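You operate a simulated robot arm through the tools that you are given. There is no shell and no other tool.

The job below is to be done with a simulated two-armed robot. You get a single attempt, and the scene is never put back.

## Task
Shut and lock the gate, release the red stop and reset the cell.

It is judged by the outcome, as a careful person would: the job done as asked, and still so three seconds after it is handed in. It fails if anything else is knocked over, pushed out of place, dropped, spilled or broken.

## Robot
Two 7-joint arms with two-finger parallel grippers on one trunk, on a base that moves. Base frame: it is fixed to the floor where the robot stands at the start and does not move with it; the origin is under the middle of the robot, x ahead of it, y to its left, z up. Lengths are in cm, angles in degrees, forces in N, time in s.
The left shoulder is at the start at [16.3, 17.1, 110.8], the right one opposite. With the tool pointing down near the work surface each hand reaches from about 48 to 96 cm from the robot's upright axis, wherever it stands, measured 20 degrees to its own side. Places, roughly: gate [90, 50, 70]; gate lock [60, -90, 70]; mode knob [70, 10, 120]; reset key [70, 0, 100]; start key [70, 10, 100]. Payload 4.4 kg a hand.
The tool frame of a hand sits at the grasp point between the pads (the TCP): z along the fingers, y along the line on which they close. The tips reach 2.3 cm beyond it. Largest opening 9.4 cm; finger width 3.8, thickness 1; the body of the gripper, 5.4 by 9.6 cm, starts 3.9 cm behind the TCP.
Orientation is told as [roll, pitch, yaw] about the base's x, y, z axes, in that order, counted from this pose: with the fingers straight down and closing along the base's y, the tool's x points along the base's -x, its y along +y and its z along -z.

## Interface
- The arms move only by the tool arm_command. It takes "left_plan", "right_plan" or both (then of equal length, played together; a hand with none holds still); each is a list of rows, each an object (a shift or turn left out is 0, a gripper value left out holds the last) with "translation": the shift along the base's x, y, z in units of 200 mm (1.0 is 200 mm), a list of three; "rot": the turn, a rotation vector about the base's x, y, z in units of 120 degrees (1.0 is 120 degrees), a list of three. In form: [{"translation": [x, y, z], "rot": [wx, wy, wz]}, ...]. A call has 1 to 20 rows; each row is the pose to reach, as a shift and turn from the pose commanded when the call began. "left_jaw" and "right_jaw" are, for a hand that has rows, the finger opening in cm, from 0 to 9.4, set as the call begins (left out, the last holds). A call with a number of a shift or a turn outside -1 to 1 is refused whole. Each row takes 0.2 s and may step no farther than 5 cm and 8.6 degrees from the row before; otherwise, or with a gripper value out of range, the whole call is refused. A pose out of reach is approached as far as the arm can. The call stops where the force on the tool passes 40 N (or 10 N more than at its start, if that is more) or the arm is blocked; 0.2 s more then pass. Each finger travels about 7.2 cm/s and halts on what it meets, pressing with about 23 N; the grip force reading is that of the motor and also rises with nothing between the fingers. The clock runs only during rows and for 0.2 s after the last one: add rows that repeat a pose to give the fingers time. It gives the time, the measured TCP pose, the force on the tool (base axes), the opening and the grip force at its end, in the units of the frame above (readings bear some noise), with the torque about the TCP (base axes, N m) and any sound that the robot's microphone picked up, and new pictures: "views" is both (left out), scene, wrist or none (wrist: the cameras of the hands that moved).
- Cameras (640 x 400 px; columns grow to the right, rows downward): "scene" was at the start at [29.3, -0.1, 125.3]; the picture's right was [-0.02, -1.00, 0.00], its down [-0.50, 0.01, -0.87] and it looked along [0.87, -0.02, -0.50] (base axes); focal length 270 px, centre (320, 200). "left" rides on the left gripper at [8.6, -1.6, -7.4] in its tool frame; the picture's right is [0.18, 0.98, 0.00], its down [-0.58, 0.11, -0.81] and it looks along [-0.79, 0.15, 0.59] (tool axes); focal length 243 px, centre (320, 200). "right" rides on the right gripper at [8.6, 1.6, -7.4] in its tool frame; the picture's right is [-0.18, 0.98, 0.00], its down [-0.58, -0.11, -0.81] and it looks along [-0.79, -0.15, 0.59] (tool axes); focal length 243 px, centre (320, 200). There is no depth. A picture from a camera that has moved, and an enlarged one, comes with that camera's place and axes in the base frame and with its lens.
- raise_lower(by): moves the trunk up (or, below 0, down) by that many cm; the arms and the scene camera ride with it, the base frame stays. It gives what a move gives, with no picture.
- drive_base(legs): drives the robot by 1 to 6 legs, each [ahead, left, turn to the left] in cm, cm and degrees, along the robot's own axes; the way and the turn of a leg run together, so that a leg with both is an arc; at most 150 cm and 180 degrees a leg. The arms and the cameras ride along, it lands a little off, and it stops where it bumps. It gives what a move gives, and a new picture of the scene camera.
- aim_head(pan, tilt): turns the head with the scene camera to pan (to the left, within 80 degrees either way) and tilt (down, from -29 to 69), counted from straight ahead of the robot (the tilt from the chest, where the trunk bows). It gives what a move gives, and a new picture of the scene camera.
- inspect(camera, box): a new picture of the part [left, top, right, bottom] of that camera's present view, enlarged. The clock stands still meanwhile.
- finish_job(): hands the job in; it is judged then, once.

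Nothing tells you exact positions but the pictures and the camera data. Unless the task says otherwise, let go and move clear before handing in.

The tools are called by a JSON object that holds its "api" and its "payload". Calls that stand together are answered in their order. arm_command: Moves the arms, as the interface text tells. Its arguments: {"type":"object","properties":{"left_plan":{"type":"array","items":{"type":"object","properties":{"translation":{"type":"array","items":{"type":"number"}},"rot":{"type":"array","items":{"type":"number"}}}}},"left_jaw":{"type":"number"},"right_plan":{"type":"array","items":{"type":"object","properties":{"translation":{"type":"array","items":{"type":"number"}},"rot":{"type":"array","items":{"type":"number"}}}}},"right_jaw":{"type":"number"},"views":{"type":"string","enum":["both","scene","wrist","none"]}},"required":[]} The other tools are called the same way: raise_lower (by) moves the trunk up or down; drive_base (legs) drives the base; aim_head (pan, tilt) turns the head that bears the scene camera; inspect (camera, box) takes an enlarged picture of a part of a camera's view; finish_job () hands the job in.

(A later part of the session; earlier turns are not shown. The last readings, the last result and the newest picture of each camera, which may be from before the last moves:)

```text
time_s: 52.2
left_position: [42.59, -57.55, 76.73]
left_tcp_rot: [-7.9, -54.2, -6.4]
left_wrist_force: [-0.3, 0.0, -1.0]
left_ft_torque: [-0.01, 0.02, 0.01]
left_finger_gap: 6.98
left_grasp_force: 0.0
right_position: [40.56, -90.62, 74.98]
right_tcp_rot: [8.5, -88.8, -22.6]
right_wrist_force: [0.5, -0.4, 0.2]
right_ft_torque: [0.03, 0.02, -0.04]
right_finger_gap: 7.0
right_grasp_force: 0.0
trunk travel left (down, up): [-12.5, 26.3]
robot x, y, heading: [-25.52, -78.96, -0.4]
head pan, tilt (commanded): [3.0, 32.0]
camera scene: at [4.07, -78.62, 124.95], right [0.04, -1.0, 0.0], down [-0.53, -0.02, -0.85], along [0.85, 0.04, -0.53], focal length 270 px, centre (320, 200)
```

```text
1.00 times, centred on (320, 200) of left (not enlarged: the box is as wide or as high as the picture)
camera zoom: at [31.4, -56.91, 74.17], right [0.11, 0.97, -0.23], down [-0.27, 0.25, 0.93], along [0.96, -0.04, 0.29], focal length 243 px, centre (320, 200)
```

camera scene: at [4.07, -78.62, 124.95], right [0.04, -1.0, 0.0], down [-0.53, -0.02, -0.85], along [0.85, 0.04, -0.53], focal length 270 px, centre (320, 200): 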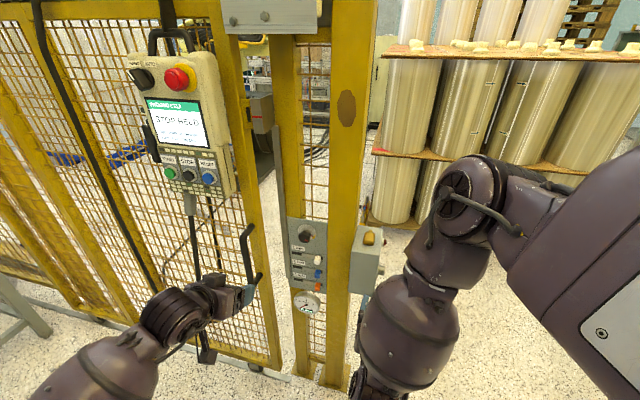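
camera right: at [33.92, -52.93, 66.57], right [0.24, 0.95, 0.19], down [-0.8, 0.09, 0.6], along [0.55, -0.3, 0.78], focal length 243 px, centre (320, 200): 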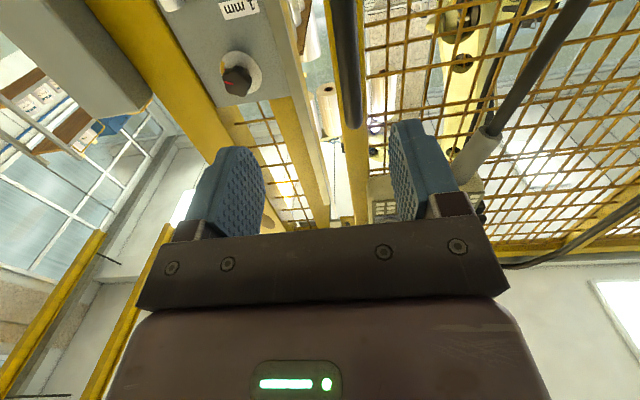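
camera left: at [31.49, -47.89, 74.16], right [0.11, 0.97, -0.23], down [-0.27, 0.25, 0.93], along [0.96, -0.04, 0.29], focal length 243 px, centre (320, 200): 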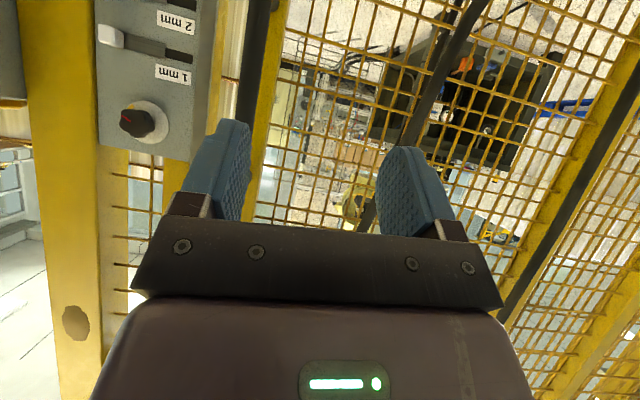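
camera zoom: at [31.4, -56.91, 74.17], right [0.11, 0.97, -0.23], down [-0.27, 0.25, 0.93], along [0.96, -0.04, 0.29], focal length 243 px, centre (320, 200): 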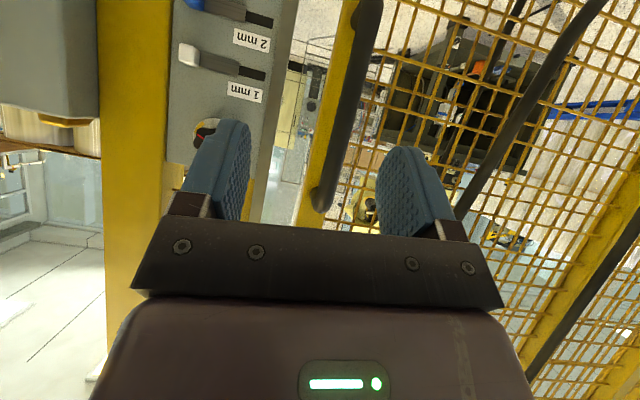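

The bar runs straight between the left fingers (≈(53,−58)). I move forward and down along the finger direction so they straddle it.

{"api": "arm_command", "payload": {"left_plan": [{"translation": [0.1, -0.004, -0.047]}, {"translation": [0.2, -0.008, -0.094]}, {"translation": [0.3, -0.012, -0.141]}, {"translation": [0.4, -0.016, -0.188]}, {"translation": [0.5, -0.02, -0.235]}], "views": "both"}}

```text
time_s: 53.4
left_position: [52.54, -57.98, 72.05]
left_tcp_rot: [-8.1, -54.1, -6.1]
left_wrist_force: [-0.6, 0.5, -0.9]
left_ft_torque: [0.0, 0.01, 0.0]
left_finger_gap: 7.02
left_grasp_force: 0.0
right_position: [40.58, -90.59, 75.04]
right_tcp_rot: [7.8, -88.7, -21.8]
right_wrist_force: [0.0, 0.0, -0.8]
right_ft_torque: [-0.04, 0.04, 0.01]
right_finger_gap: 6.98
right_grasp_force: 0.1
trunk travel left (down, up): [-12.5, 26.3]
robot x, y, heading: [-25.08, -79.12, -0.3]
head pan, tilt (commanded): [3.0, 32.0]
camera scene: at [4.09, -78.6, 124.94], right [0.04, -1.0, 0.0], down [-0.53, -0.02, -0.85], along [0.85, 0.04, -0.53], focal length 270 px, centre (320, 200)
camera left: at [41.32, -57.46, 69.37], right [0.11, 0.97, -0.23], down [-0.27, 0.25, 0.93], along [0.96, -0.04, 0.29], focal length 243 px, centre (320, 200)
```

scene: 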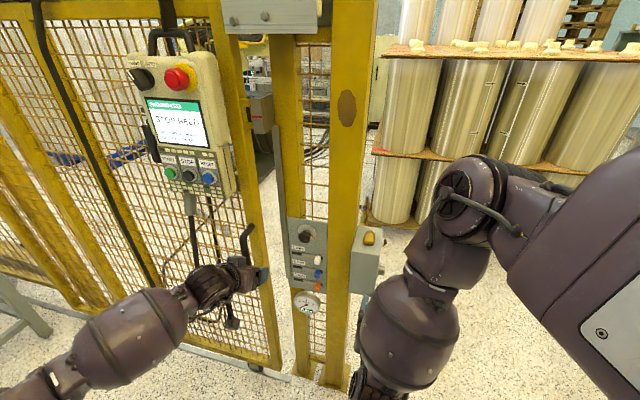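
left: 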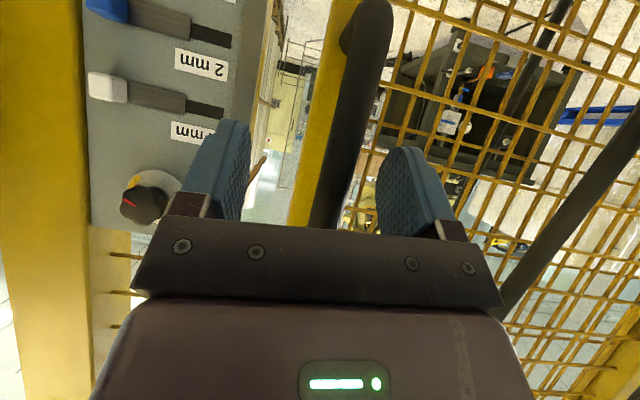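

The bar is between the left fingers with no load. I close the grip on it.

{"api": "arm_command", "payload": {"left_plan": [{"translation": [0, 0, 0]}, {"translation": [0, 0, 0]}, {"translation": [0, 0, 0]}, {"translation": [0, 0, 0]}], "left_jaw": 1, "views": "none"}}

{"api": "arm_command", "payload": {"left_plan": [{"translation": [-0.01, -0.049, 0]}, {"translation": [-0.02, -0.098, 0]}, {"translation": [-0.03, -0.147, 0]}, {"translation": [-0.03, -0.147, 0]}], "views": "scene"}}

{"api": "inspect", "payload": {"camera": "scene", "box": [280, 210, 340, 320]}}

{"api": "inspect", "payload": {"camera": "scene", "box": [215, 75, 295, 145]}}

```text
time_s: 54.5
left_position: [52.78, -57.04, 71.93]
left_tcp_rot: [-7.0, -54.1, -6.4]
left_wrist_force: [8.5, 13.1, -0.5]
left_ft_torque: [0.43, -0.01, 0.19]
left_finger_gap: 2.01
left_grasp_force: 11.1
right_position: [40.6, -90.32, 74.92]
right_tcp_rot: [6.0, -88.7, -19.8]
right_wrist_force: [-0.9, -0.4, 0.5]
right_ft_torque: [-0.02, 0.0, -0.06]
right_finger_gap: 7.02
right_grasp_force: 0.0
trunk travel left (down, up): [-12.5, 26.3]
robot x, y, heading: [-25.08, -78.67, -0.6]
head pan, tilt (commanded): [3.0, 32.0]
stopped in row 4 (left hand): the force on the tool passed its limit at 40 N (the readings are from after the stop); the commanded pose is now the measured one
```

```text
time_s: 55.0
left_position: [52.82, -57.08, 71.97]
left_tcp_rot: [-5.3, -54.1, -7.2]
left_wrist_force: [3.4, 2.0, -1.1]
left_ft_torque: [1.69, -0.7, 0.09]
left_finger_gap: 1.93
left_grasp_force: 45.6
right_position: [40.7, -90.34, 74.87]
right_tcp_rot: [8.9, -88.7, -22.5]
right_wrist_force: [-0.2, 0.0, 0.8]
right_ft_torque: [0.02, -0.01, 0.02]
right_finger_gap: 7.01
right_grasp_force: 0.0
trunk travel left (down, up): [-12.5, 26.3]
robot x, y, heading: [-25.16, -78.48, -0.3]
head pan, tilt (commanded): [3.0, 32.0]
stopped in row 2 (left hand): the force on the tool passed its limit at 46 N (the readings are from after the stop); the commanded pose is now the measured one
camera scene: at [4.14, -78.46, 124.93], right [0.05, -1.0, 0.0], down [-0.53, -0.03, -0.85], along [0.85, 0.04, -0.53], focal length 270 px, centre (320, 200)
```

scene: 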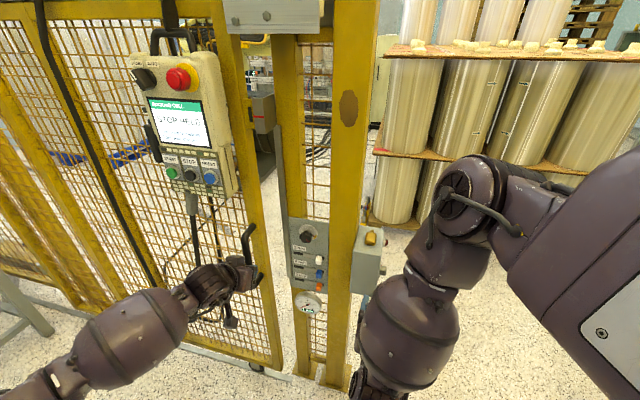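

```text
3.64 times, centred on (310, 265) of scene
camera zoom: at [4.14, -78.46, 124.93], right [0.05, -1.0, 0.0], down [-0.53, -0.03, -0.85], along [0.85, 0.04, -0.53], focal length 981 px, centre (356, -36)
```

zoom: 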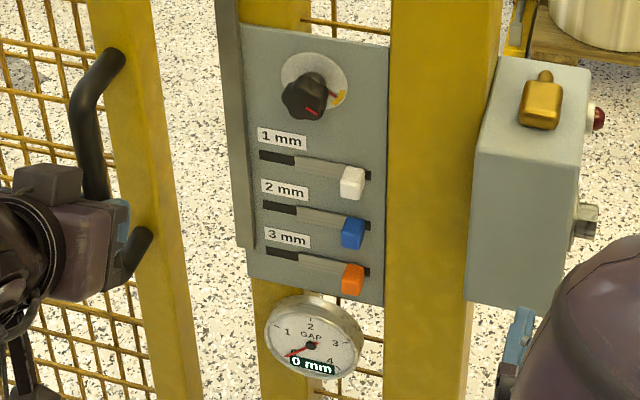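

```text
5.71 times, centred on (255, 110) of scene
camera zoom: at [4.14, -78.46, 124.93], right [0.05, -1.0, 0.0], down [-0.53, -0.03, -0.85], along [0.85, 0.04, -0.53], focal length 1541 px, centre (691, 714)
```

zoom: 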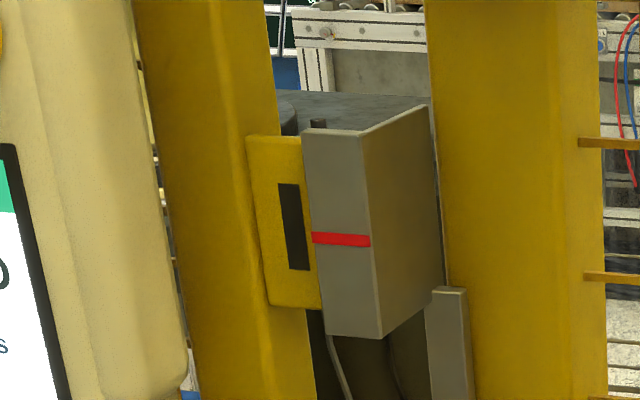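

The gate doesn't budge at 46 N, so it is against its stop, with the slot in line with the catch's red mark. The grey box on the right post at about (62,−90,69) matches the "gate lock" place, so I let go of the handle, back the left hand off, and look at that box.

{"api": "arm_command", "payload": {"left_plan": [{"translation": [0, 0, 0]}, {"translation": [0, 0, 0]}, {"translation": [0, 0, 0]}, {"translation": [-0.08, 0.01, 0.06]}, {"translation": [-0.2, 0.025, 0.14]}, {"translation": [-0.32, 0.04, 0.22]}, {"translation": [-0.45, 0.055, 0.32]}, {"translation": [-0.6, 0.07, 0.42]}], "left_jaw": 7, "views": "none"}}

{"api": "arm_command", "payload": {"right_plan": [{"translation": [-0.05, -0.1, 0]}, {"translation": [-0.1, -0.25, -0.05]}, {"translation": [-0.15, -0.4, -0.1]}, {"translation": [-0.15, -0.6, -0.15]}, {"translation": [-0.15, -0.8, -0.2]}], "views": "scene"}}

```text
time_s: 56.8
left_position: [40.7, -55.9, 80.65]
left_tcp_rot: [-5.8, -54.1, -6.9]
left_wrist_force: [0.0, 0.2, -1.0]
left_ft_torque: [0.03, 0.0, -0.06]
left_finger_gap: 6.99
left_grasp_force: 0.0
right_position: [40.64, -90.26, 75.12]
right_tcp_rot: [8.9, -88.8, -22.7]
right_wrist_force: [-0.1, 1.1, 0.1]
right_ft_torque: [-0.01, 0.01, -0.02]
right_finger_gap: 7.01
right_grasp_force: 0.0
trunk travel left (down, up): [-12.5, 26.3]
robot x, y, heading: [-25.08, -78.94, -0.2]
head pan, tilt (commanded): [3.0, 32.0]
```

```text
time_s: 58.0
left_position: [40.73, -55.91, 80.48]
left_tcp_rot: [-5.9, -54.1, -6.8]
left_wrist_force: [0.5, -0.3, -0.6]
left_ft_torque: [0.03, -0.01, -0.03]
left_finger_gap: 7.02
left_grasp_force: 0.0
right_position: [37.03, -94.09, 74.09]
right_tcp_rot: [7.4, -88.8, -21.6]
right_wrist_force: [0.6, -1.0, -0.5]
right_ft_torque: [0.0, -0.01, -0.02]
right_finger_gap: 6.99
right_grasp_force: 0.1
right hand out of reach, approached as far as the arm can: row 2, 3, 4, 5
trunk travel left (down, up): [-12.5, 26.3]
robot x, y, heading: [-24.87, -79.07, -0.0]
head pan, tilt (commanded): [3.0, 32.0]
camera scene: at [4.1, -78.39, 124.95], right [0.05, -1.0, 0.0], down [-0.53, -0.03, -0.85], along [0.85, 0.04, -0.53], focal length 270 px, centre (320, 200)
```

scene: 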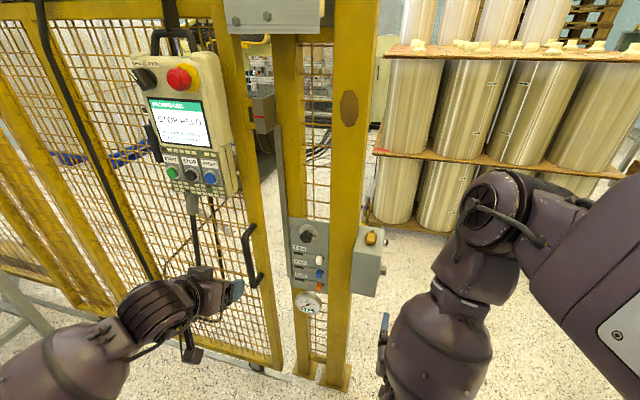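

{"api": "inspect", "payload": {"camera": "scene", "box": [340, 215, 410, 305]}}

{"api": "inspect", "payload": {"camera": "scene", "box": [215, 0, 385, 120]}}

{"api": "inspect", "payload": {"camera": "right", "box": [0, 0, 640, 400]}}

```text
4.44 times, centred on (375, 260) of scene
camera zoom: at [4.1, -78.39, 124.95], right [0.05, -1.0, 0.0], down [-0.53, -0.03, -0.85], along [0.85, 0.04, -0.53], focal length 1199 px, centre (76, -67)
```

zoom: 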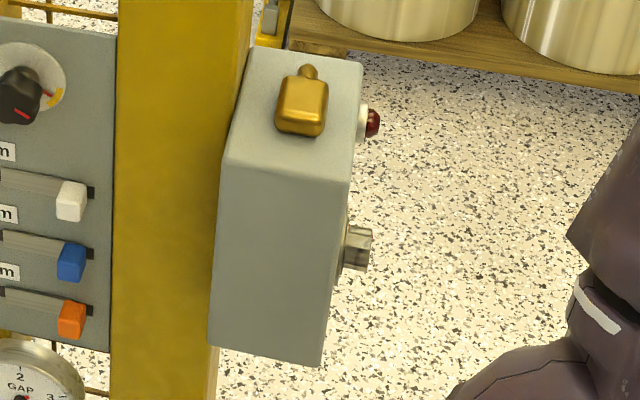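

```text
3.33 times, centred on (300, 60) of scene
camera zoom: at [4.1, -78.39, 124.95], right [0.05, -1.0, 0.0], down [-0.53, -0.03, -0.85], along [0.85, 0.04, -0.53], focal length 899 px, centre (387, 667)
```

zoom: 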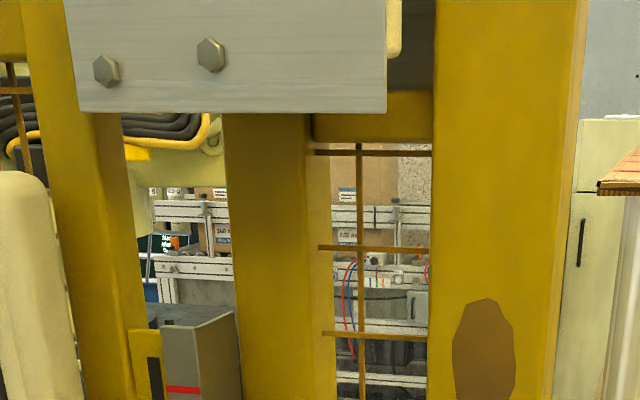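

```text
1.00 times, centred on (320, 200) of right (not enlarged: the box is as wide or as high as the picture)
camera zoom: at [30.15, -90.73, 65.61], right [0.25, 0.95, 0.19], down [-0.8, 0.09, 0.6], along [0.55, -0.3, 0.78], focal length 243 px, centre (320, 200)
```

zoom: 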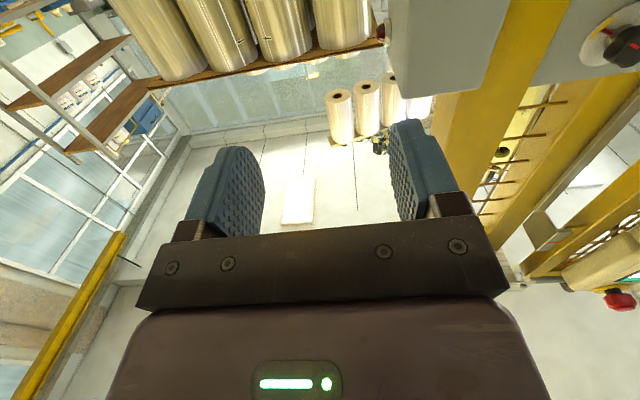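

The lock box has a red lamp and a silver cylinder on its right face, and a brass piece on top. I check what is to the right before driving round for a look at that face.

{"api": "aim_head", "payload": {"pan": -70, "tilt": 25}}

{"api": "aim_head", "payload": {"pan": -30, "tilt": 30}}

```text
time_s: 59.4
left_position: [40.81, -56.12, 80.55]
left_tcp_rot: [-5.9, -54.1, -6.9]
left_wrist_force: [-0.8, -0.4, 0.2]
left_ft_torque: [0.04, -0.01, -0.01]
left_finger_gap: 6.99
left_grasp_force: 0.1
right_position: [37.08, -94.18, 74.02]
right_tcp_rot: [7.3, -88.6, -21.6]
right_wrist_force: [-0.3, -1.2, 0.4]
right_ft_torque: [0.03, 0.0, 0.02]
right_finger_gap: 6.97
right_grasp_force: 0.3
trunk travel left (down, up): [-12.5, 26.3]
robot x, y, heading: [-25.12, -78.47, -0.4]
head pan, tilt (commanded): [-70.0, 25.0]
camera scene: at [-1.72, -87.49, 126.06], right [-0.94, -0.34, 0.0], down [-0.14, 0.4, -0.91], along [0.31, -0.85, -0.42], focal length 270 px, centre (320, 200)
```

scene: 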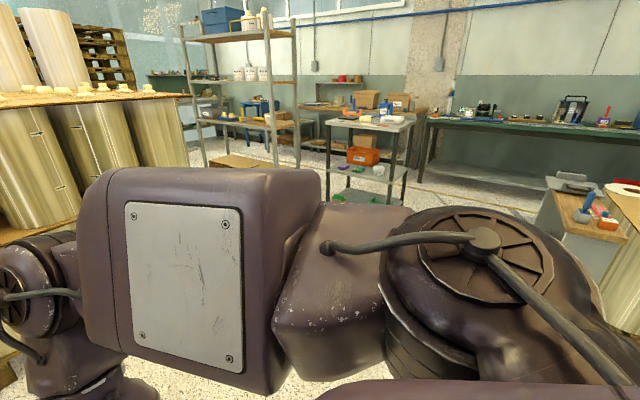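

```text
time_s: 60.5
left_position: [40.91, -55.86, 80.45]
left_tcp_rot: [-6.0, -54.3, -6.8]
left_wrist_force: [0.3, -0.3, -0.1]
left_ft_torque: [-0.03, 0.01, 0.01]
left_finger_gap: 7.02
left_grasp_force: 0.0
right_position: [37.09, -94.1, 74.14]
right_tcp_rot: [7.2, -88.7, -21.4]
right_wrist_force: [1.1, 0.0, -0.7]
right_ft_torque: [0.02, -0.02, -0.01]
right_finger_gap: 7.01
right_grasp_force: 0.0
trunk travel left (down, up): [-12.5, 26.3]
robot x, y, heading: [-25.16, -78.37, -0.1]
head pan, tilt (commanded): [-30.0, 30.0]
camera scene: at [2.96, -83.39, 125.26], right [-0.5, -0.86, 0.0], down [-0.43, 0.25, -0.87], along [0.75, -0.44, -0.5], focal length 270 px, centre (320, 200)
```

scene: 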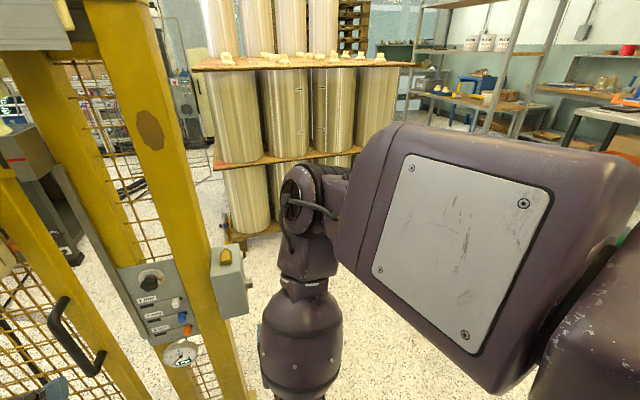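

The floor to the right looks clear (nearest table about 1 m beyond), so I drive 45 cm right and look back at the lock box's right face.

{"api": "drive_base", "payload": {"legs": [[0, -45, 0]]}}

{"api": "aim_head", "payload": {"pan": 28, "tilt": 35}}

```text
time_s: 65.0
left_position: [40.58, -101.58, 80.39]
left_tcp_rot: [-5.9, -54.0, -7.0]
left_wrist_force: [0.8, -0.5, -0.5]
left_ft_torque: [0.03, 0.03, -0.04]
left_finger_gap: 6.98
left_grasp_force: 0.1
right_position: [36.79, -139.84, 74.19]
right_tcp_rot: [7.6, -88.9, -22.0]
right_wrist_force: [-0.5, -0.4, 0.2]
right_ft_torque: [0.03, -0.01, 0.0]
right_finger_gap: 6.98
right_grasp_force: 0.1
trunk travel left (down, up): [-12.5, 26.3]
robot x, y, heading: [-25.46, -124.18, -0.6]
head pan, tilt (commanded): [-30.0, 30.0]
camera scene: at [2.66, -128.92, 125.26], right [-0.51, -0.86, 0.0], down [-0.43, 0.25, -0.87], along [0.75, -0.44, -0.5], focal length 270 px, centre (320, 200)
```

scene: 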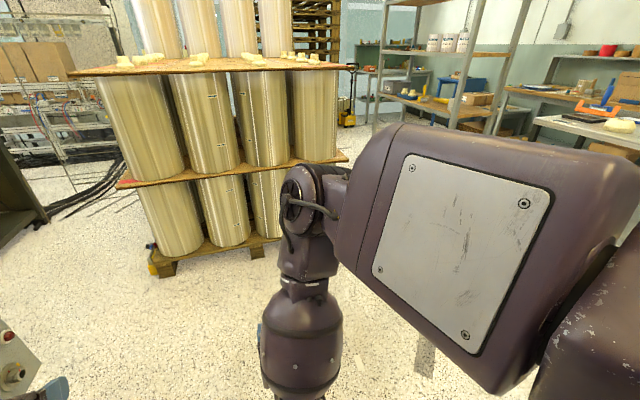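

```text
time_s: 66.3
left_position: [40.62, -101.69, 80.5]
left_tcp_rot: [-5.9, -54.0, -6.9]
left_wrist_force: [0.0, -0.2, 0.2]
left_ft_torque: [-0.01, 0.0, 0.02]
left_finger_gap: 6.97
left_grasp_force: 0.1
right_position: [36.62, -139.83, 74.07]
right_tcp_rot: [7.4, -88.6, -21.9]
right_wrist_force: [-0.2, -0.7, -1.4]
right_ft_torque: [0.0, -0.01, 0.01]
right_finger_gap: 7.01
right_grasp_force: 0.0
trunk travel left (down, up): [-12.5, 26.3]
robot x, y, heading: [-25.26, -124.3, -0.7]
head pan, tilt (commanded): [28.0, 35.0]
camera scene: at [2.68, -120.26, 124.48], right [0.46, -0.89, 0.0], down [-0.51, -0.26, -0.82], along [0.73, 0.38, -0.57], focal length 270 px, centre (320, 200)
```

scene: 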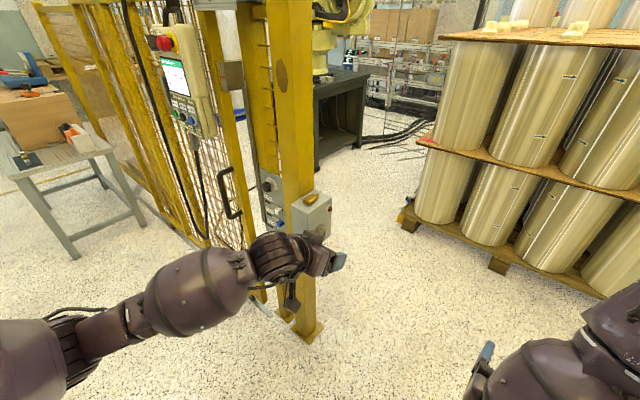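

{"api": "inspect", "payload": {"camera": "scene", "box": [255, 170, 355, 270]}}

{"api": "arm_command", "payload": {"left_plan": [{"translation": [-0.05, 0.2, 0.0]}, {"translation": [-0.1, 0.4, 0.0]}, {"translation": [-0.15, 0.6, 0.0]}, {"translation": [-0.2, 0.8, 0.0]}], "views": "scene"}}

{"api": "inspect", "payload": {"camera": "scene", "box": [285, 180, 345, 260]}}

```text
4.00 times, centred on (305, 220) of scene
camera zoom: at [2.68, -120.26, 124.48], right [0.46, -0.89, 0.0], down [-0.51, -0.26, -0.82], along [0.73, 0.38, -0.57], focal length 1079 px, centre (380, 120)
```

zoom: 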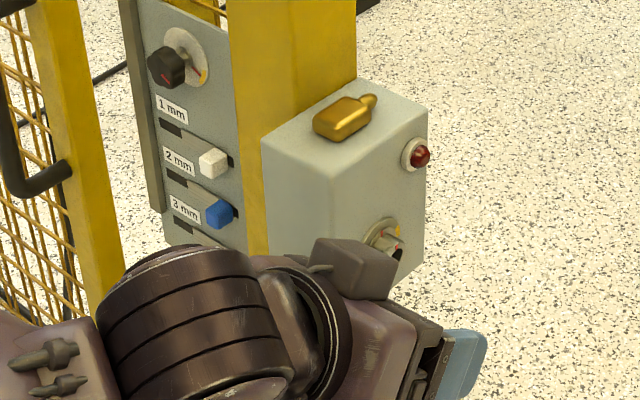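

```text
time_s: 67.3
left_position: [36.53, -85.28, 80.25]
left_tcp_rot: [-6.0, -54.2, -6.9]
left_wrist_force: [-0.5, -0.4, 0.7]
left_ft_torque: [0.02, 0.01, -0.01]
left_finger_gap: 7.02
left_grasp_force: 0.0
right_position: [36.89, -139.84, 74.16]
right_tcp_rot: [7.6, -88.7, -22.1]
right_wrist_force: [0.3, -0.2, -0.1]
right_ft_torque: [0.01, -0.01, -0.02]
right_finger_gap: 7.0
right_grasp_force: 0.0
trunk travel left (down, up): [-12.5, 26.3]
robot x, y, heading: [-25.11, -124.51, -0.5]
head pan, tilt (commanded): [28.0, 35.0]
camera scene: at [2.63, -120.24, 124.5], right [0.46, -0.89, 0.0], down [-0.51, -0.27, -0.82], along [0.73, 0.38, -0.57], focal length 270 px, centre (320, 200)
```

scene: 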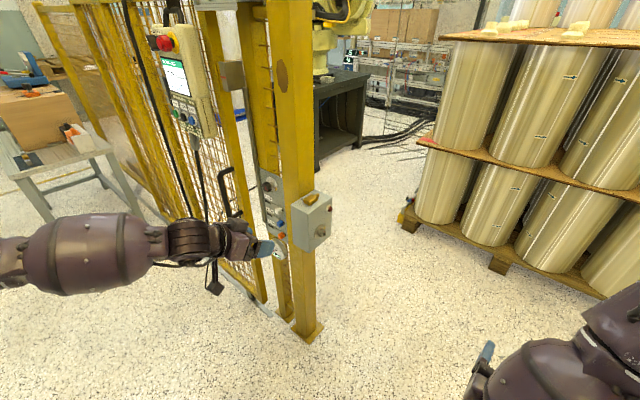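

```text
5.00 times, centred on (315, 220) of scene
camera zoom: at [2.63, -120.24, 124.5], right [0.46, -0.89, 0.0], down [-0.51, -0.27, -0.82], along [0.73, 0.38, -0.57], focal length 1348 px, centre (345, 100)
```

zoom: 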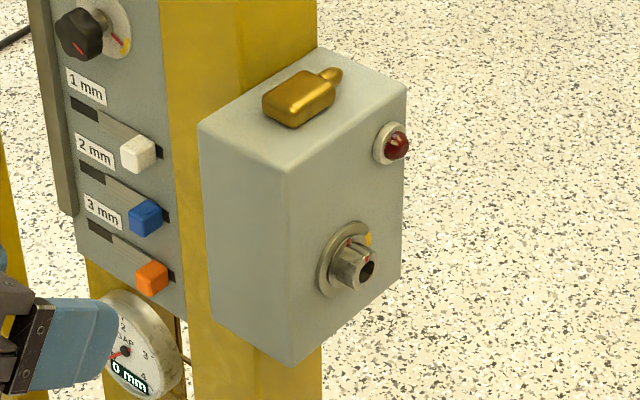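

On the lock box's right face there is a socket with a hole on a small dial and a red lamp; the brass piece on top looks like a key with a short shank. Zooming in closely on both.

{"api": "inspect", "payload": {"camera": "scene", "box": [308, 215, 334, 242]}}

{"api": "inspect", "payload": {"camera": "scene", "box": [294, 186, 334, 216]}}

{"api": "inspect", "payload": {"camera": "scene", "box": [255, 175, 295, 215]}}

{"api": "inspect", "payload": {"camera": "scene", "box": [190, 40, 290, 110]}}

```text
14.81 times, centred on (321, 228) of scene
camera zoom: at [2.63, -120.24, 124.5], right [0.46, -0.89, 0.0], down [-0.51, -0.27, -0.82], along [0.73, 0.38, -0.57], focal length 3996 px, centre (305, -222)
```

zoom: 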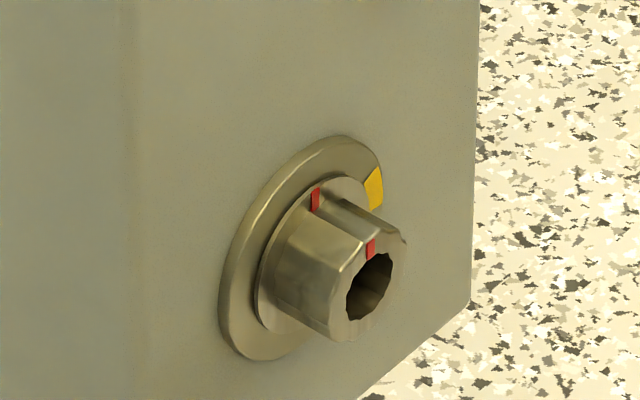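

```text
13.33 times, centred on (314, 201) of scene
camera zoom: at [2.63, -120.24, 124.5], right [0.46, -0.89, 0.0], down [-0.51, -0.27, -0.82], along [0.73, 0.38, -0.57], focal length 3596 px, centre (400, 187)
```

zoom: 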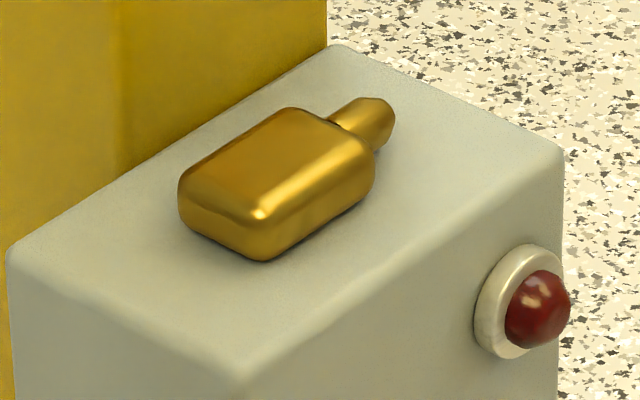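

```text
10.00 times, centred on (275, 195) of scene
camera zoom: at [2.63, -120.24, 124.5], right [0.46, -0.89, 0.0], down [-0.51, -0.27, -0.82], along [0.73, 0.38, -0.57], focal length 2697 px, centre (770, 250)
```

zoom: 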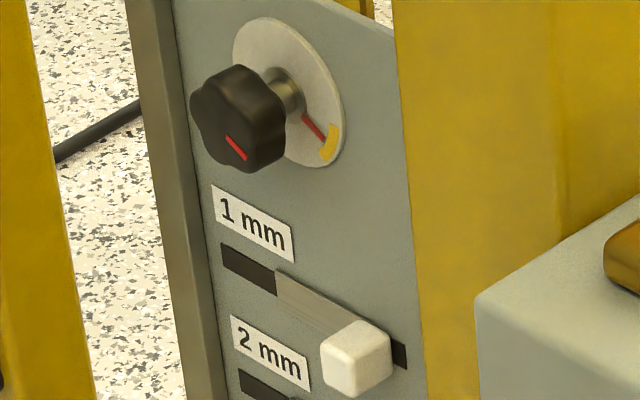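

```text
5.71 times, centred on (240, 75) of scene
camera zoom: at [2.63, -120.24, 124.5], right [0.46, -0.89, 0.0], down [-0.51, -0.27, -0.82], along [0.73, 0.38, -0.57], focal length 1541 px, centre (777, 914)
```

zoom: 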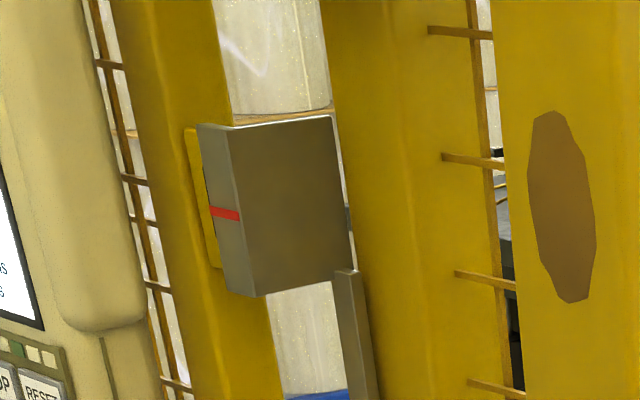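

The socket's red mark is at 12 o'clock and the amber mark at about 3 o'clock, so the lock needs a 90° clockwise turn with the brass key lying on top of the box (key about (57,−89,81), socket about (56.5,−94,70)). I first test in free space whether the right wrist can roll to the pose I'd need for inserting the key from the right.

{"api": "arm_command", "payload": {"right_plan": [{"translation": [0.01, 0.04, 0], "rot": [-0.066, 0.017, 0]}, {"translation": [0.03, 0.08, 0], "rot": [-0.132, 0.034, 0]}, {"translation": [0.05, 0.12, 0], "rot": [-0.198, 0.051, 0]}, {"translation": [0.07, 0.16, 0], "rot": [-0.265, 0.068, 0]}, {"translation": [0.09, 0.2, 0], "rot": [-0.331, 0.085, 0]}, {"translation": [0.11, 0.24, 0], "rot": [-0.397, 0.102, 0]}, {"translation": [0.13, 0.28, 0], "rot": [-0.463, 0.119, 0]}, {"translation": [0.15, 0.32, 0], "rot": [-0.529, 0.136, 0]}, {"translation": [0.17, 0.36, 0], "rot": [-0.595, 0.153, 0]}, {"translation": [0.19, 0.38, 0], "rot": [-0.661, 0.17, 0]}, {"translation": [0.2, 0.4, 0], "rot": [-0.7275, 0.1875, 0]}], "views": "both"}}

```text
time_s: 69.7
left_position: [36.59, -85.27, 80.3]
left_tcp_rot: [-5.9, -54.1, -7.1]
left_wrist_force: [0.2, 0.3, 0.3]
left_ft_torque: [-0.01, 0.0, -0.01]
left_finger_gap: 7.0
left_grasp_force: 0.0
right_position: [40.66, -131.9, 74.23]
right_tcp_rot: [-90.0, 0.1, 74.1]
right_wrist_force: [0.4, -0.2, -0.2]
right_ft_torque: [-0.02, -0.02, -0.01]
right_finger_gap: 7.0
right_grasp_force: 0.2
trunk travel left (down, up): [-12.5, 26.3]
robot x, y, heading: [-25.02, -124.08, -0.4]
head pan, tilt (commanded): [28.0, 35.0]
camera scene: at [2.68, -120.25, 124.48], right [0.46, -0.89, 0.0], down [-0.51, -0.26, -0.82], along [0.73, 0.38, -0.57], focal length 270 px, centre (320, 200)
camera right: at [31.26, -138.26, 72.62], right [0.05, 0.18, -0.98], down [-0.62, 0.78, 0.11], along [0.78, 0.6, 0.15], focal length 243 px, centre (320, 200)
```

scene: 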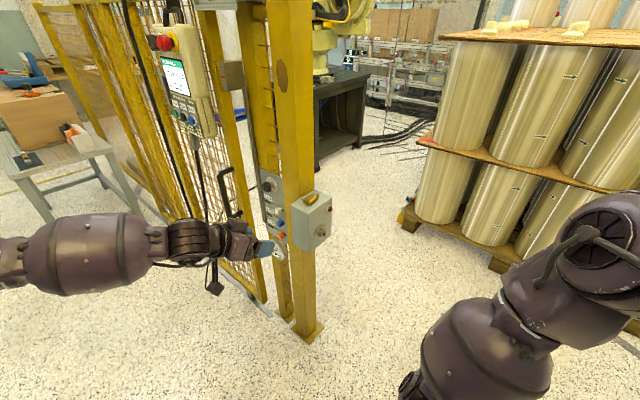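
right: 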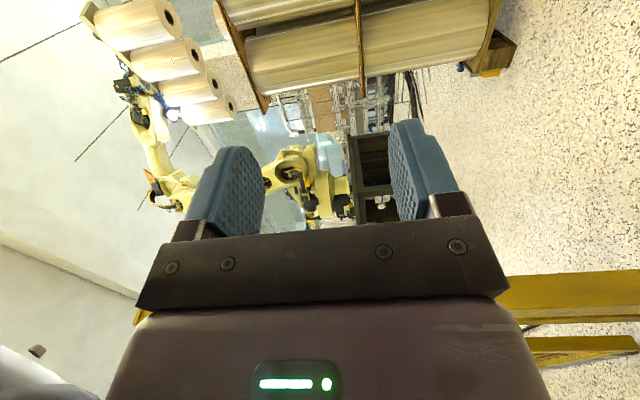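

The roll works. Now I test turning the hand 90° about the would-be key axis (to fingers down) while raising it, and tuck the left hand back.

{"api": "arm_command", "payload": {"right_plan": [{"translation": [0, 0, 0.05], "rot": [0.0188, 0.0655, 0]}, {"translation": [0, 0, 0.1], "rot": [0.0376, 0.1311, 0]}, {"translation": [0, 0, 0.2], "rot": [0.0564, 0.1966, 0]}, {"translation": [0, 0, 0.3], "rot": [0.0752, 0.2622, 0]}, {"translation": [0, 0, 0.4], "rot": [0.094, 0.3277, 0]}, {"translation": [0, 0, 0.5], "rot": [0.1127, 0.3933, 0]}, {"translation": [0, 0, 0.6], "rot": [0.1315, 0.4588, 0]}, {"translation": [0, 0, 0.7], "rot": [0.1503, 0.5244, 0]}, {"translation": [0, 0, 0.8], "rot": [0.1691, 0.5899, 0]}, {"translation": [0, 0, 0.9], "rot": [0.1879, 0.6555, 0]}, {"translation": [0, 0, 1.0], "rot": [0.2067, 0.721, 0]}], "left_plan": [{"translation": [-0.06, 0.02, 0.05]}, {"translation": [-0.12, 0.04, 0.1]}, {"translation": [-0.18, 0.06, 0.15]}, {"translation": [-0.24, 0.08, 0.2]}, {"translation": [-0.3, 0.1, 0.25]}, {"translation": [-0.36, 0.12, 0.3]}, {"translation": [-0.42, 0.14, 0.35]}, {"translation": [-0.48, 0.16, 0.4]}, {"translation": [-0.54, 0.18, 0.45]}, {"translation": [-0.6, 0.2, 0.5]}, {"translation": [-0.6, 0.2, 0.5]}], "views": "both"}}

```text
time_s: 72.1
left_position: [24.93, -81.62, 90.35]
left_tcp_rot: [-5.9, -53.9, -7.1]
left_wrist_force: [0.2, -0.7, -0.1]
left_ft_torque: [-0.01, 0.04, 0.04]
left_finger_gap: 7.02
left_grasp_force: 0.1
right_position: [37.5, -128.35, 90.04]
right_tcp_rot: [-4.0, -3.0, 76.1]
right_wrist_force: [0.4, -0.5, -1.1]
right_ft_torque: [0.01, 0.03, -0.02]
right_finger_gap: 7.02
right_grasp_force: 0.1
right hand out of reach, approached as far as the arm can: row 10, 11
trunk travel left (down, up): [-12.5, 26.3]
robot x, y, heading: [-25.44, -124.18, -0.9]
head pan, tilt (commanded): [28.0, 35.0]
camera scene: at [2.97, -120.37, 124.35], right [0.46, -0.89, 0.0], down [-0.51, -0.26, -0.82], along [0.73, 0.38, -0.57], focal length 270 px, centre (320, 200)
camera right: at [33.44, -136.63, 96.81], right [-0.91, 0.42, -0.06], down [0.18, 0.51, 0.84], along [0.38, 0.75, -0.54], focal length 243 px, centre (320, 200)
camera left: at [13.68, -81.14, 87.68], right [0.09, 0.97, -0.21], down [-0.27, 0.23, 0.94], along [0.96, -0.03, 0.28], focal length 243 px, centre (320, 200)
```

scene: 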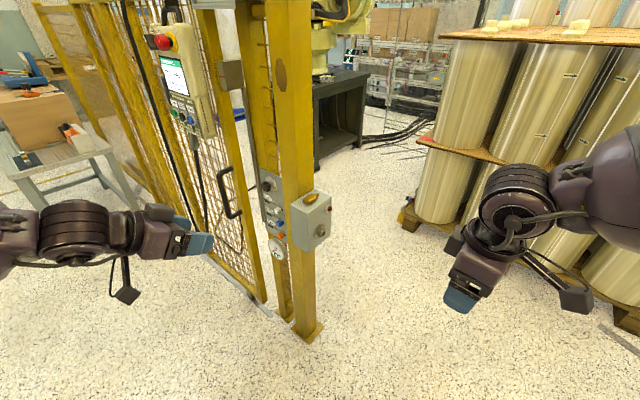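
right: 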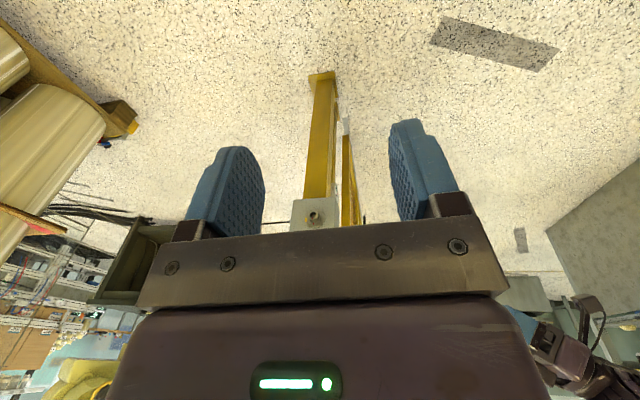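
left: 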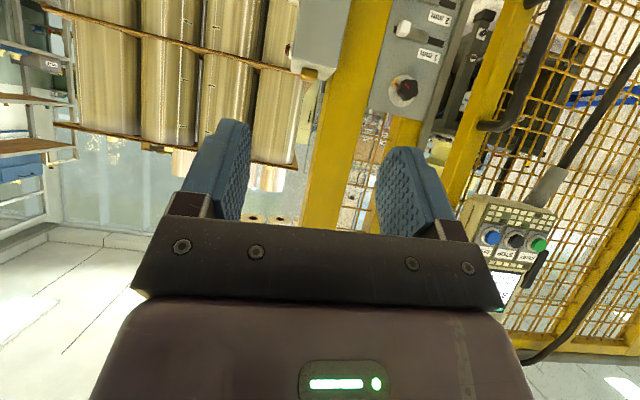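

Both end poses are reachable for the right hand. I drive the base 37 cm left and 4 cm ahead so the lock box sits in the right arm's comfortable zone.

{"api": "drive_base", "payload": {"legs": [[4, 37, 0]]}}

{"api": "aim_head", "payload": {"pan": -8, "tilt": 40}}

{"api": "inspect", "payload": {"camera": "right", "box": [0, 0, 640, 400]}}

```text
time_s: 75.8
left_position: [28.66, -44.85, 90.56]
left_tcp_rot: [-6.0, -54.1, -6.7]
left_wrist_force: [-0.9, 0.1, -0.5]
left_ft_torque: [-0.01, 0.01, 0.04]
left_finger_gap: 6.99
left_grasp_force: 0.1
right_position: [41.61, -91.15, 90.28]
right_tcp_rot: [-4.3, -3.0, 76.6]
right_wrist_force: [0.3, 1.1, 0.1]
right_ft_torque: [-0.02, -0.02, -0.02]
right_finger_gap: 6.99
right_grasp_force: 0.0
trunk travel left (down, up): [-12.5, 26.3]
robot x, y, heading: [-21.51, -87.41, -0.5]
head pan, tilt (commanded): [28.0, 35.0]
camera scene: at [6.8, -83.51, 124.48], right [0.47, -0.88, 0.0], down [-0.51, -0.27, -0.82], along [0.72, 0.38, -0.57], focal length 270 px, centre (320, 200)
```

scene: 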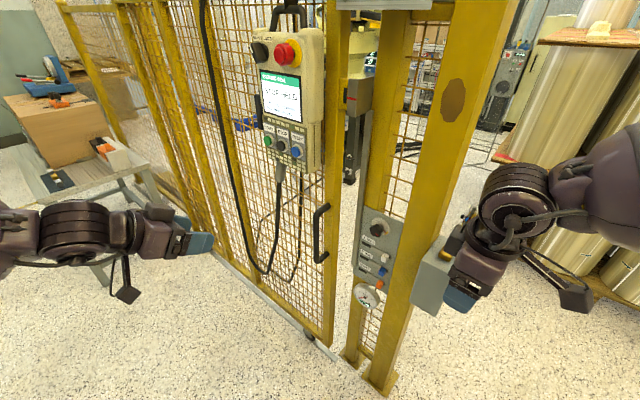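

```text
time_s: 76.8
left_position: [28.65, -44.8, 90.37]
left_tcp_rot: [-5.8, -54.1, -6.7]
left_wrist_force: [0.4, 0.6, 0.0]
left_ft_torque: [0.02, 0.0, 0.03]
left_finger_gap: 6.99
left_grasp_force: 0.1
right_position: [41.61, -91.27, 90.3]
right_tcp_rot: [-4.4, -3.0, 76.5]
right_wrist_force: [-0.4, 0.1, 1.1]
right_ft_torque: [-0.02, -0.01, -0.02]
right_finger_gap: 6.99
right_grasp_force: 0.1
trunk travel left (down, up): [-12.5, 26.3]
robot x, y, heading: [-21.19, -87.44, -0.1]
head pan, tilt (commanded): [-8.0, 40.0]
camera scene: at [7.43, -88.84, 123.73], right [-0.14, -0.99, 0.0], down [-0.64, 0.09, -0.77], along [0.76, -0.11, -0.64], focal length 270 px, centre (320, 200)
```

scene: 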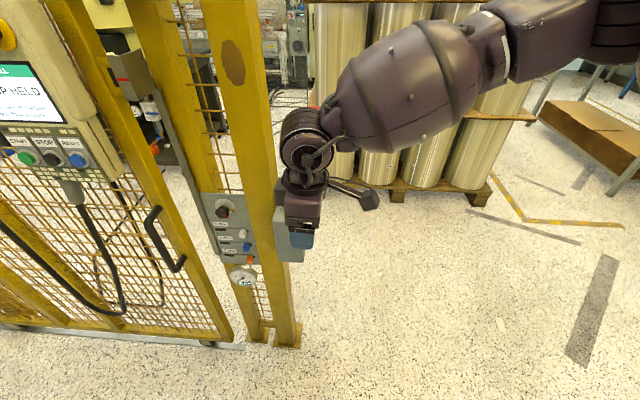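

```text
1.00 times, centred on (320, 200) of right (not enlarged: the box is as wide or as high as the picture)
camera zoom: at [37.44, -99.59, 97.13], right [-0.91, 0.41, -0.06], down [0.17, 0.51, 0.84], along [0.38, 0.75, -0.54], focal length 243 px, centre (320, 200)
```

zoom: 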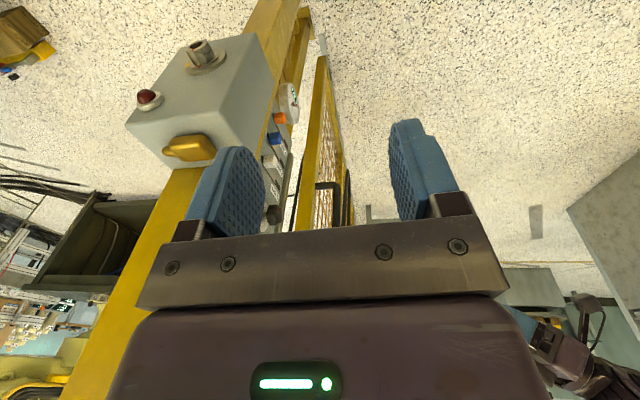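

The right wrist camera sees the lock box, key and socket well. I zoom in on it to fix the key's and socket's positions.

{"api": "inspect", "payload": {"camera": "right", "box": [120, 30, 280, 180]}}

{"api": "inspect", "payload": {"camera": "right", "box": [180, 35, 230, 75]}}

```text
2.67 times, centred on (200, 105) of right
camera zoom: at [37.44, -99.59, 97.13], right [-0.91, 0.41, -0.06], down [0.17, 0.51, 0.84], along [0.38, 0.75, -0.54], focal length 647 px, centre (640, 453)
```

zoom: 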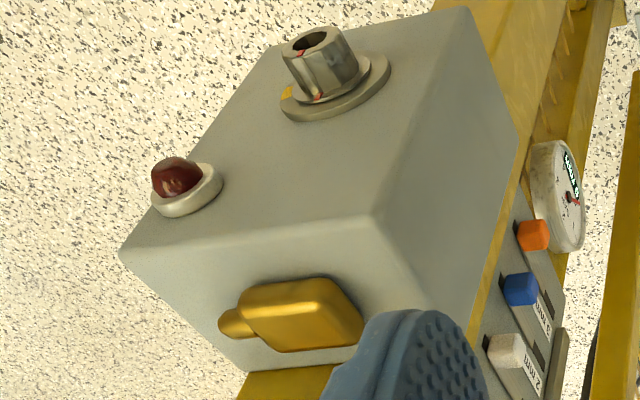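

```text
10.00 times, centred on (205, 55) of right
camera zoom: at [37.44, -99.59, 97.13], right [-0.91, 0.41, -0.06], down [0.17, 0.51, 0.84], along [0.38, 0.75, -0.54], focal length 2426 px, centre (1470, 1650)
```

zoom: 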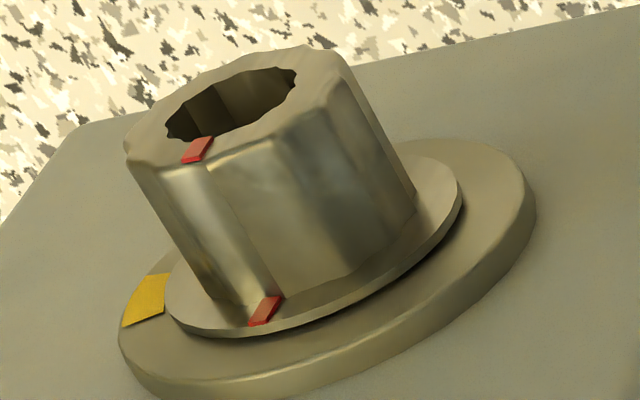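

I place the socket mouth at about (55.4,−94.3,71.6), the box top at z≈79 and the key's body near (57.5,−89), only ~4.4 cm from the post, so I must keep the hand a little to the right. I turn the right hand to yaw −11.5° for the pick, staying in front of the box.

{"api": "arm_command", "payload": {"right_plan": [{"translation": [-0.01, 0, 0.02], "rot": [0, 0, -0.067]}, {"translation": [-0.02, 0, 0.04], "rot": [0, 0, -0.133]}, {"translation": [-0.03, 0, 0.06], "rot": [0, 0, -0.2]}, {"translation": [-0.04, 0, 0.08], "rot": [0, 0, -0.267]}, {"translation": [-0.04, 0, 0.1], "rot": [0, 0, -0.333]}, {"translation": [-0.04, 0, 0.12], "rot": [0, 0, -0.4]}, {"translation": [-0.04, 0, 0.14], "rot": [0, 0, -0.467]}, {"translation": [-0.04, 0, 0.16], "rot": [0, 0, -0.533]}, {"translation": [-0.04, 0, 0.18], "rot": [0, 0, -0.6]}, {"translation": [-0.04, 0, 0.2], "rot": [0, 0, -0.667]}, {"translation": [-0.04, 0, 0.2], "rot": [0, 0, -0.733]}], "right_jaw": 6.4, "views": "both"}}

{"api": "inspect", "payload": {"camera": "right", "box": [200, 50, 440, 210]}}

```text
time_s: 79.2
left_position: [28.78, -44.64, 90.45]
left_tcp_rot: [-5.8, -54.1, -6.8]
left_wrist_force: [1.0, -1.0, -0.6]
left_ft_torque: [-0.01, 0.0, 0.02]
left_finger_gap: 7.0
left_grasp_force: 0.1
right_position: [40.85, -91.22, 94.56]
right_tcp_rot: [-4.3, -3.0, -11.6]
right_wrist_force: [0.6, -0.1, -0.7]
right_ft_torque: [-0.04, 0.03, 0.04]
right_finger_gap: 6.4
right_grasp_force: 0.1
trunk travel left (down, up): [-12.5, 26.3]
robot x, y, heading: [-21.3, -87.59, -0.1]
head pan, tilt (commanded): [-8.0, 40.0]
camera scene: at [7.44, -88.85, 123.72], right [-0.14, -0.99, 0.0], down [-0.64, 0.09, -0.77], along [0.76, -0.11, -0.64], focal length 270 px, centre (320, 200)
camera right: at [32.46, -87.39, 101.24], right [0.38, 0.92, -0.06], down [0.52, -0.16, 0.84], along [0.77, -0.35, -0.54], focal length 243 px, centre (320, 200)
```

scene: 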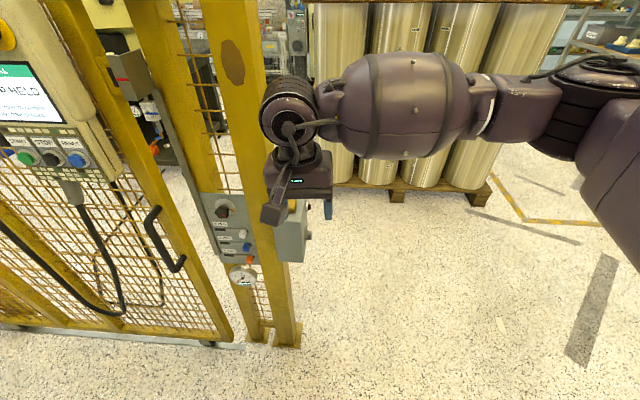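
right: 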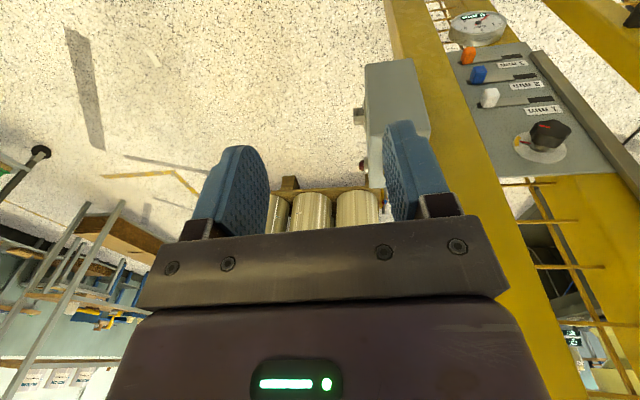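

```text
2.50 times, centred on (320, 130) of right
camera zoom: at [32.46, -87.39, 101.24], right [0.38, 0.92, -0.06], down [0.52, -0.16, 0.84], along [0.77, -0.35, -0.54], focal length 606 px, centre (320, 375)
```

zoom: 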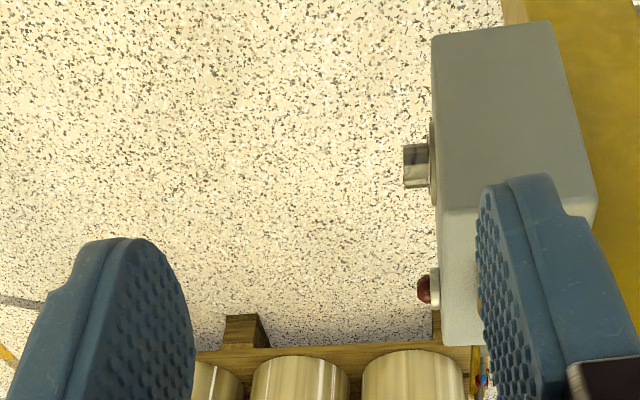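

I level the hand and move it to hover above and slightly right of the key.

{"api": "arm_command", "payload": {"right_plan": [{"translation": [0.16, 0.01, 0.0], "rot": [0.01, 0.004, 0]}, {"translation": [0.32, 0.02, 0.0], "rot": [0.02, 0.009, 0]}, {"translation": [0.48, 0.03, 0.0], "rot": [0.03, 0.013, 0]}, {"translation": [0.64, 0.04, 0.0], "rot": [0.04, 0.0173, 0]}, {"translation": [0.8, 0.04, 0.0], "rot": [0.04, 0.0173, 0]}], "views": "both"}}

{"api": "inspect", "payload": {"camera": "right", "box": [230, 0, 450, 200]}}

```text
time_s: 80.5
left_position: [28.64, -44.73, 90.49]
left_tcp_rot: [-5.9, -54.0, -6.7]
left_wrist_force: [0.1, 0.5, 0.0]
left_ft_torque: [0.01, 0.03, 0.03]
left_finger_gap: 7.0
left_grasp_force: 0.0
right_position: [56.86, -90.34, 94.26]
right_tcp_rot: [0.0, 0.0, -11.4]
right_wrist_force: [0.6, 0.1, -0.6]
right_ft_torque: [0.01, -0.01, 0.0]
right_finger_gap: 6.4
right_grasp_force: 0.2
trunk travel left (down, up): [-12.5, 26.3]
robot x, y, heading: [-21.79, -87.58, -0.4]
head pan, tilt (commanded): [-8.0, 40.0]
camera scene: at [7.45, -88.82, 123.71], right [-0.14, -0.99, 0.0], down [-0.64, 0.09, -0.77], along [0.76, -0.11, -0.64], focal length 270 px, centre (320, 200)
camera right: at [48.78, -87.23, 101.72], right [0.38, 0.93, 0.0], down [0.55, -0.22, 0.81], along [0.75, -0.3, -0.59], focal length 243 px, centre (320, 200)
```

scene: 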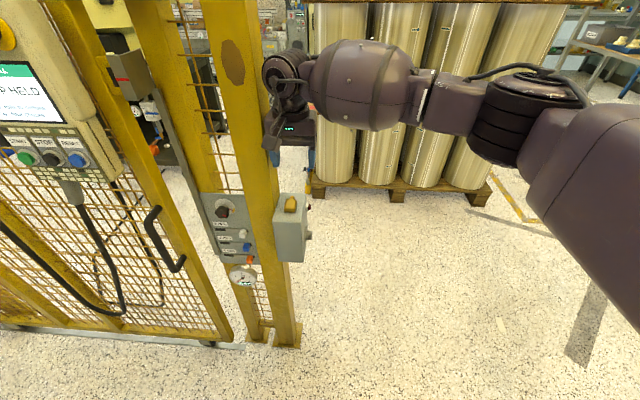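
right: 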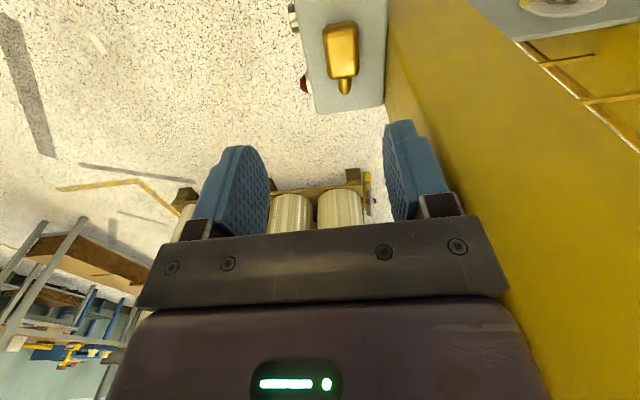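

```text
2.00 times, centred on (340, 100) of right
camera zoom: at [48.78, -87.23, 101.72], right [0.38, 0.93, 0.0], down [0.55, -0.22, 0.81], along [0.75, -0.3, -0.59], focal length 485 px, centre (280, 400)
```

zoom: 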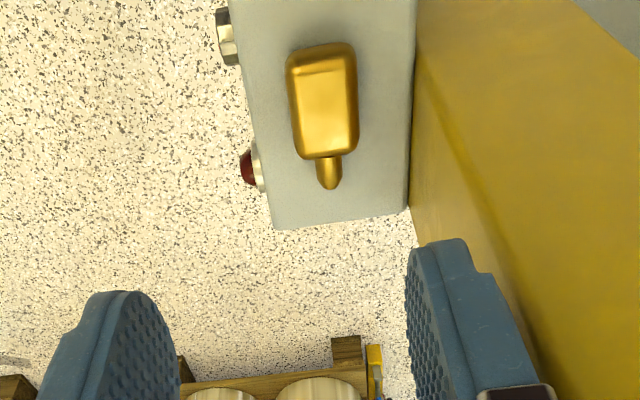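

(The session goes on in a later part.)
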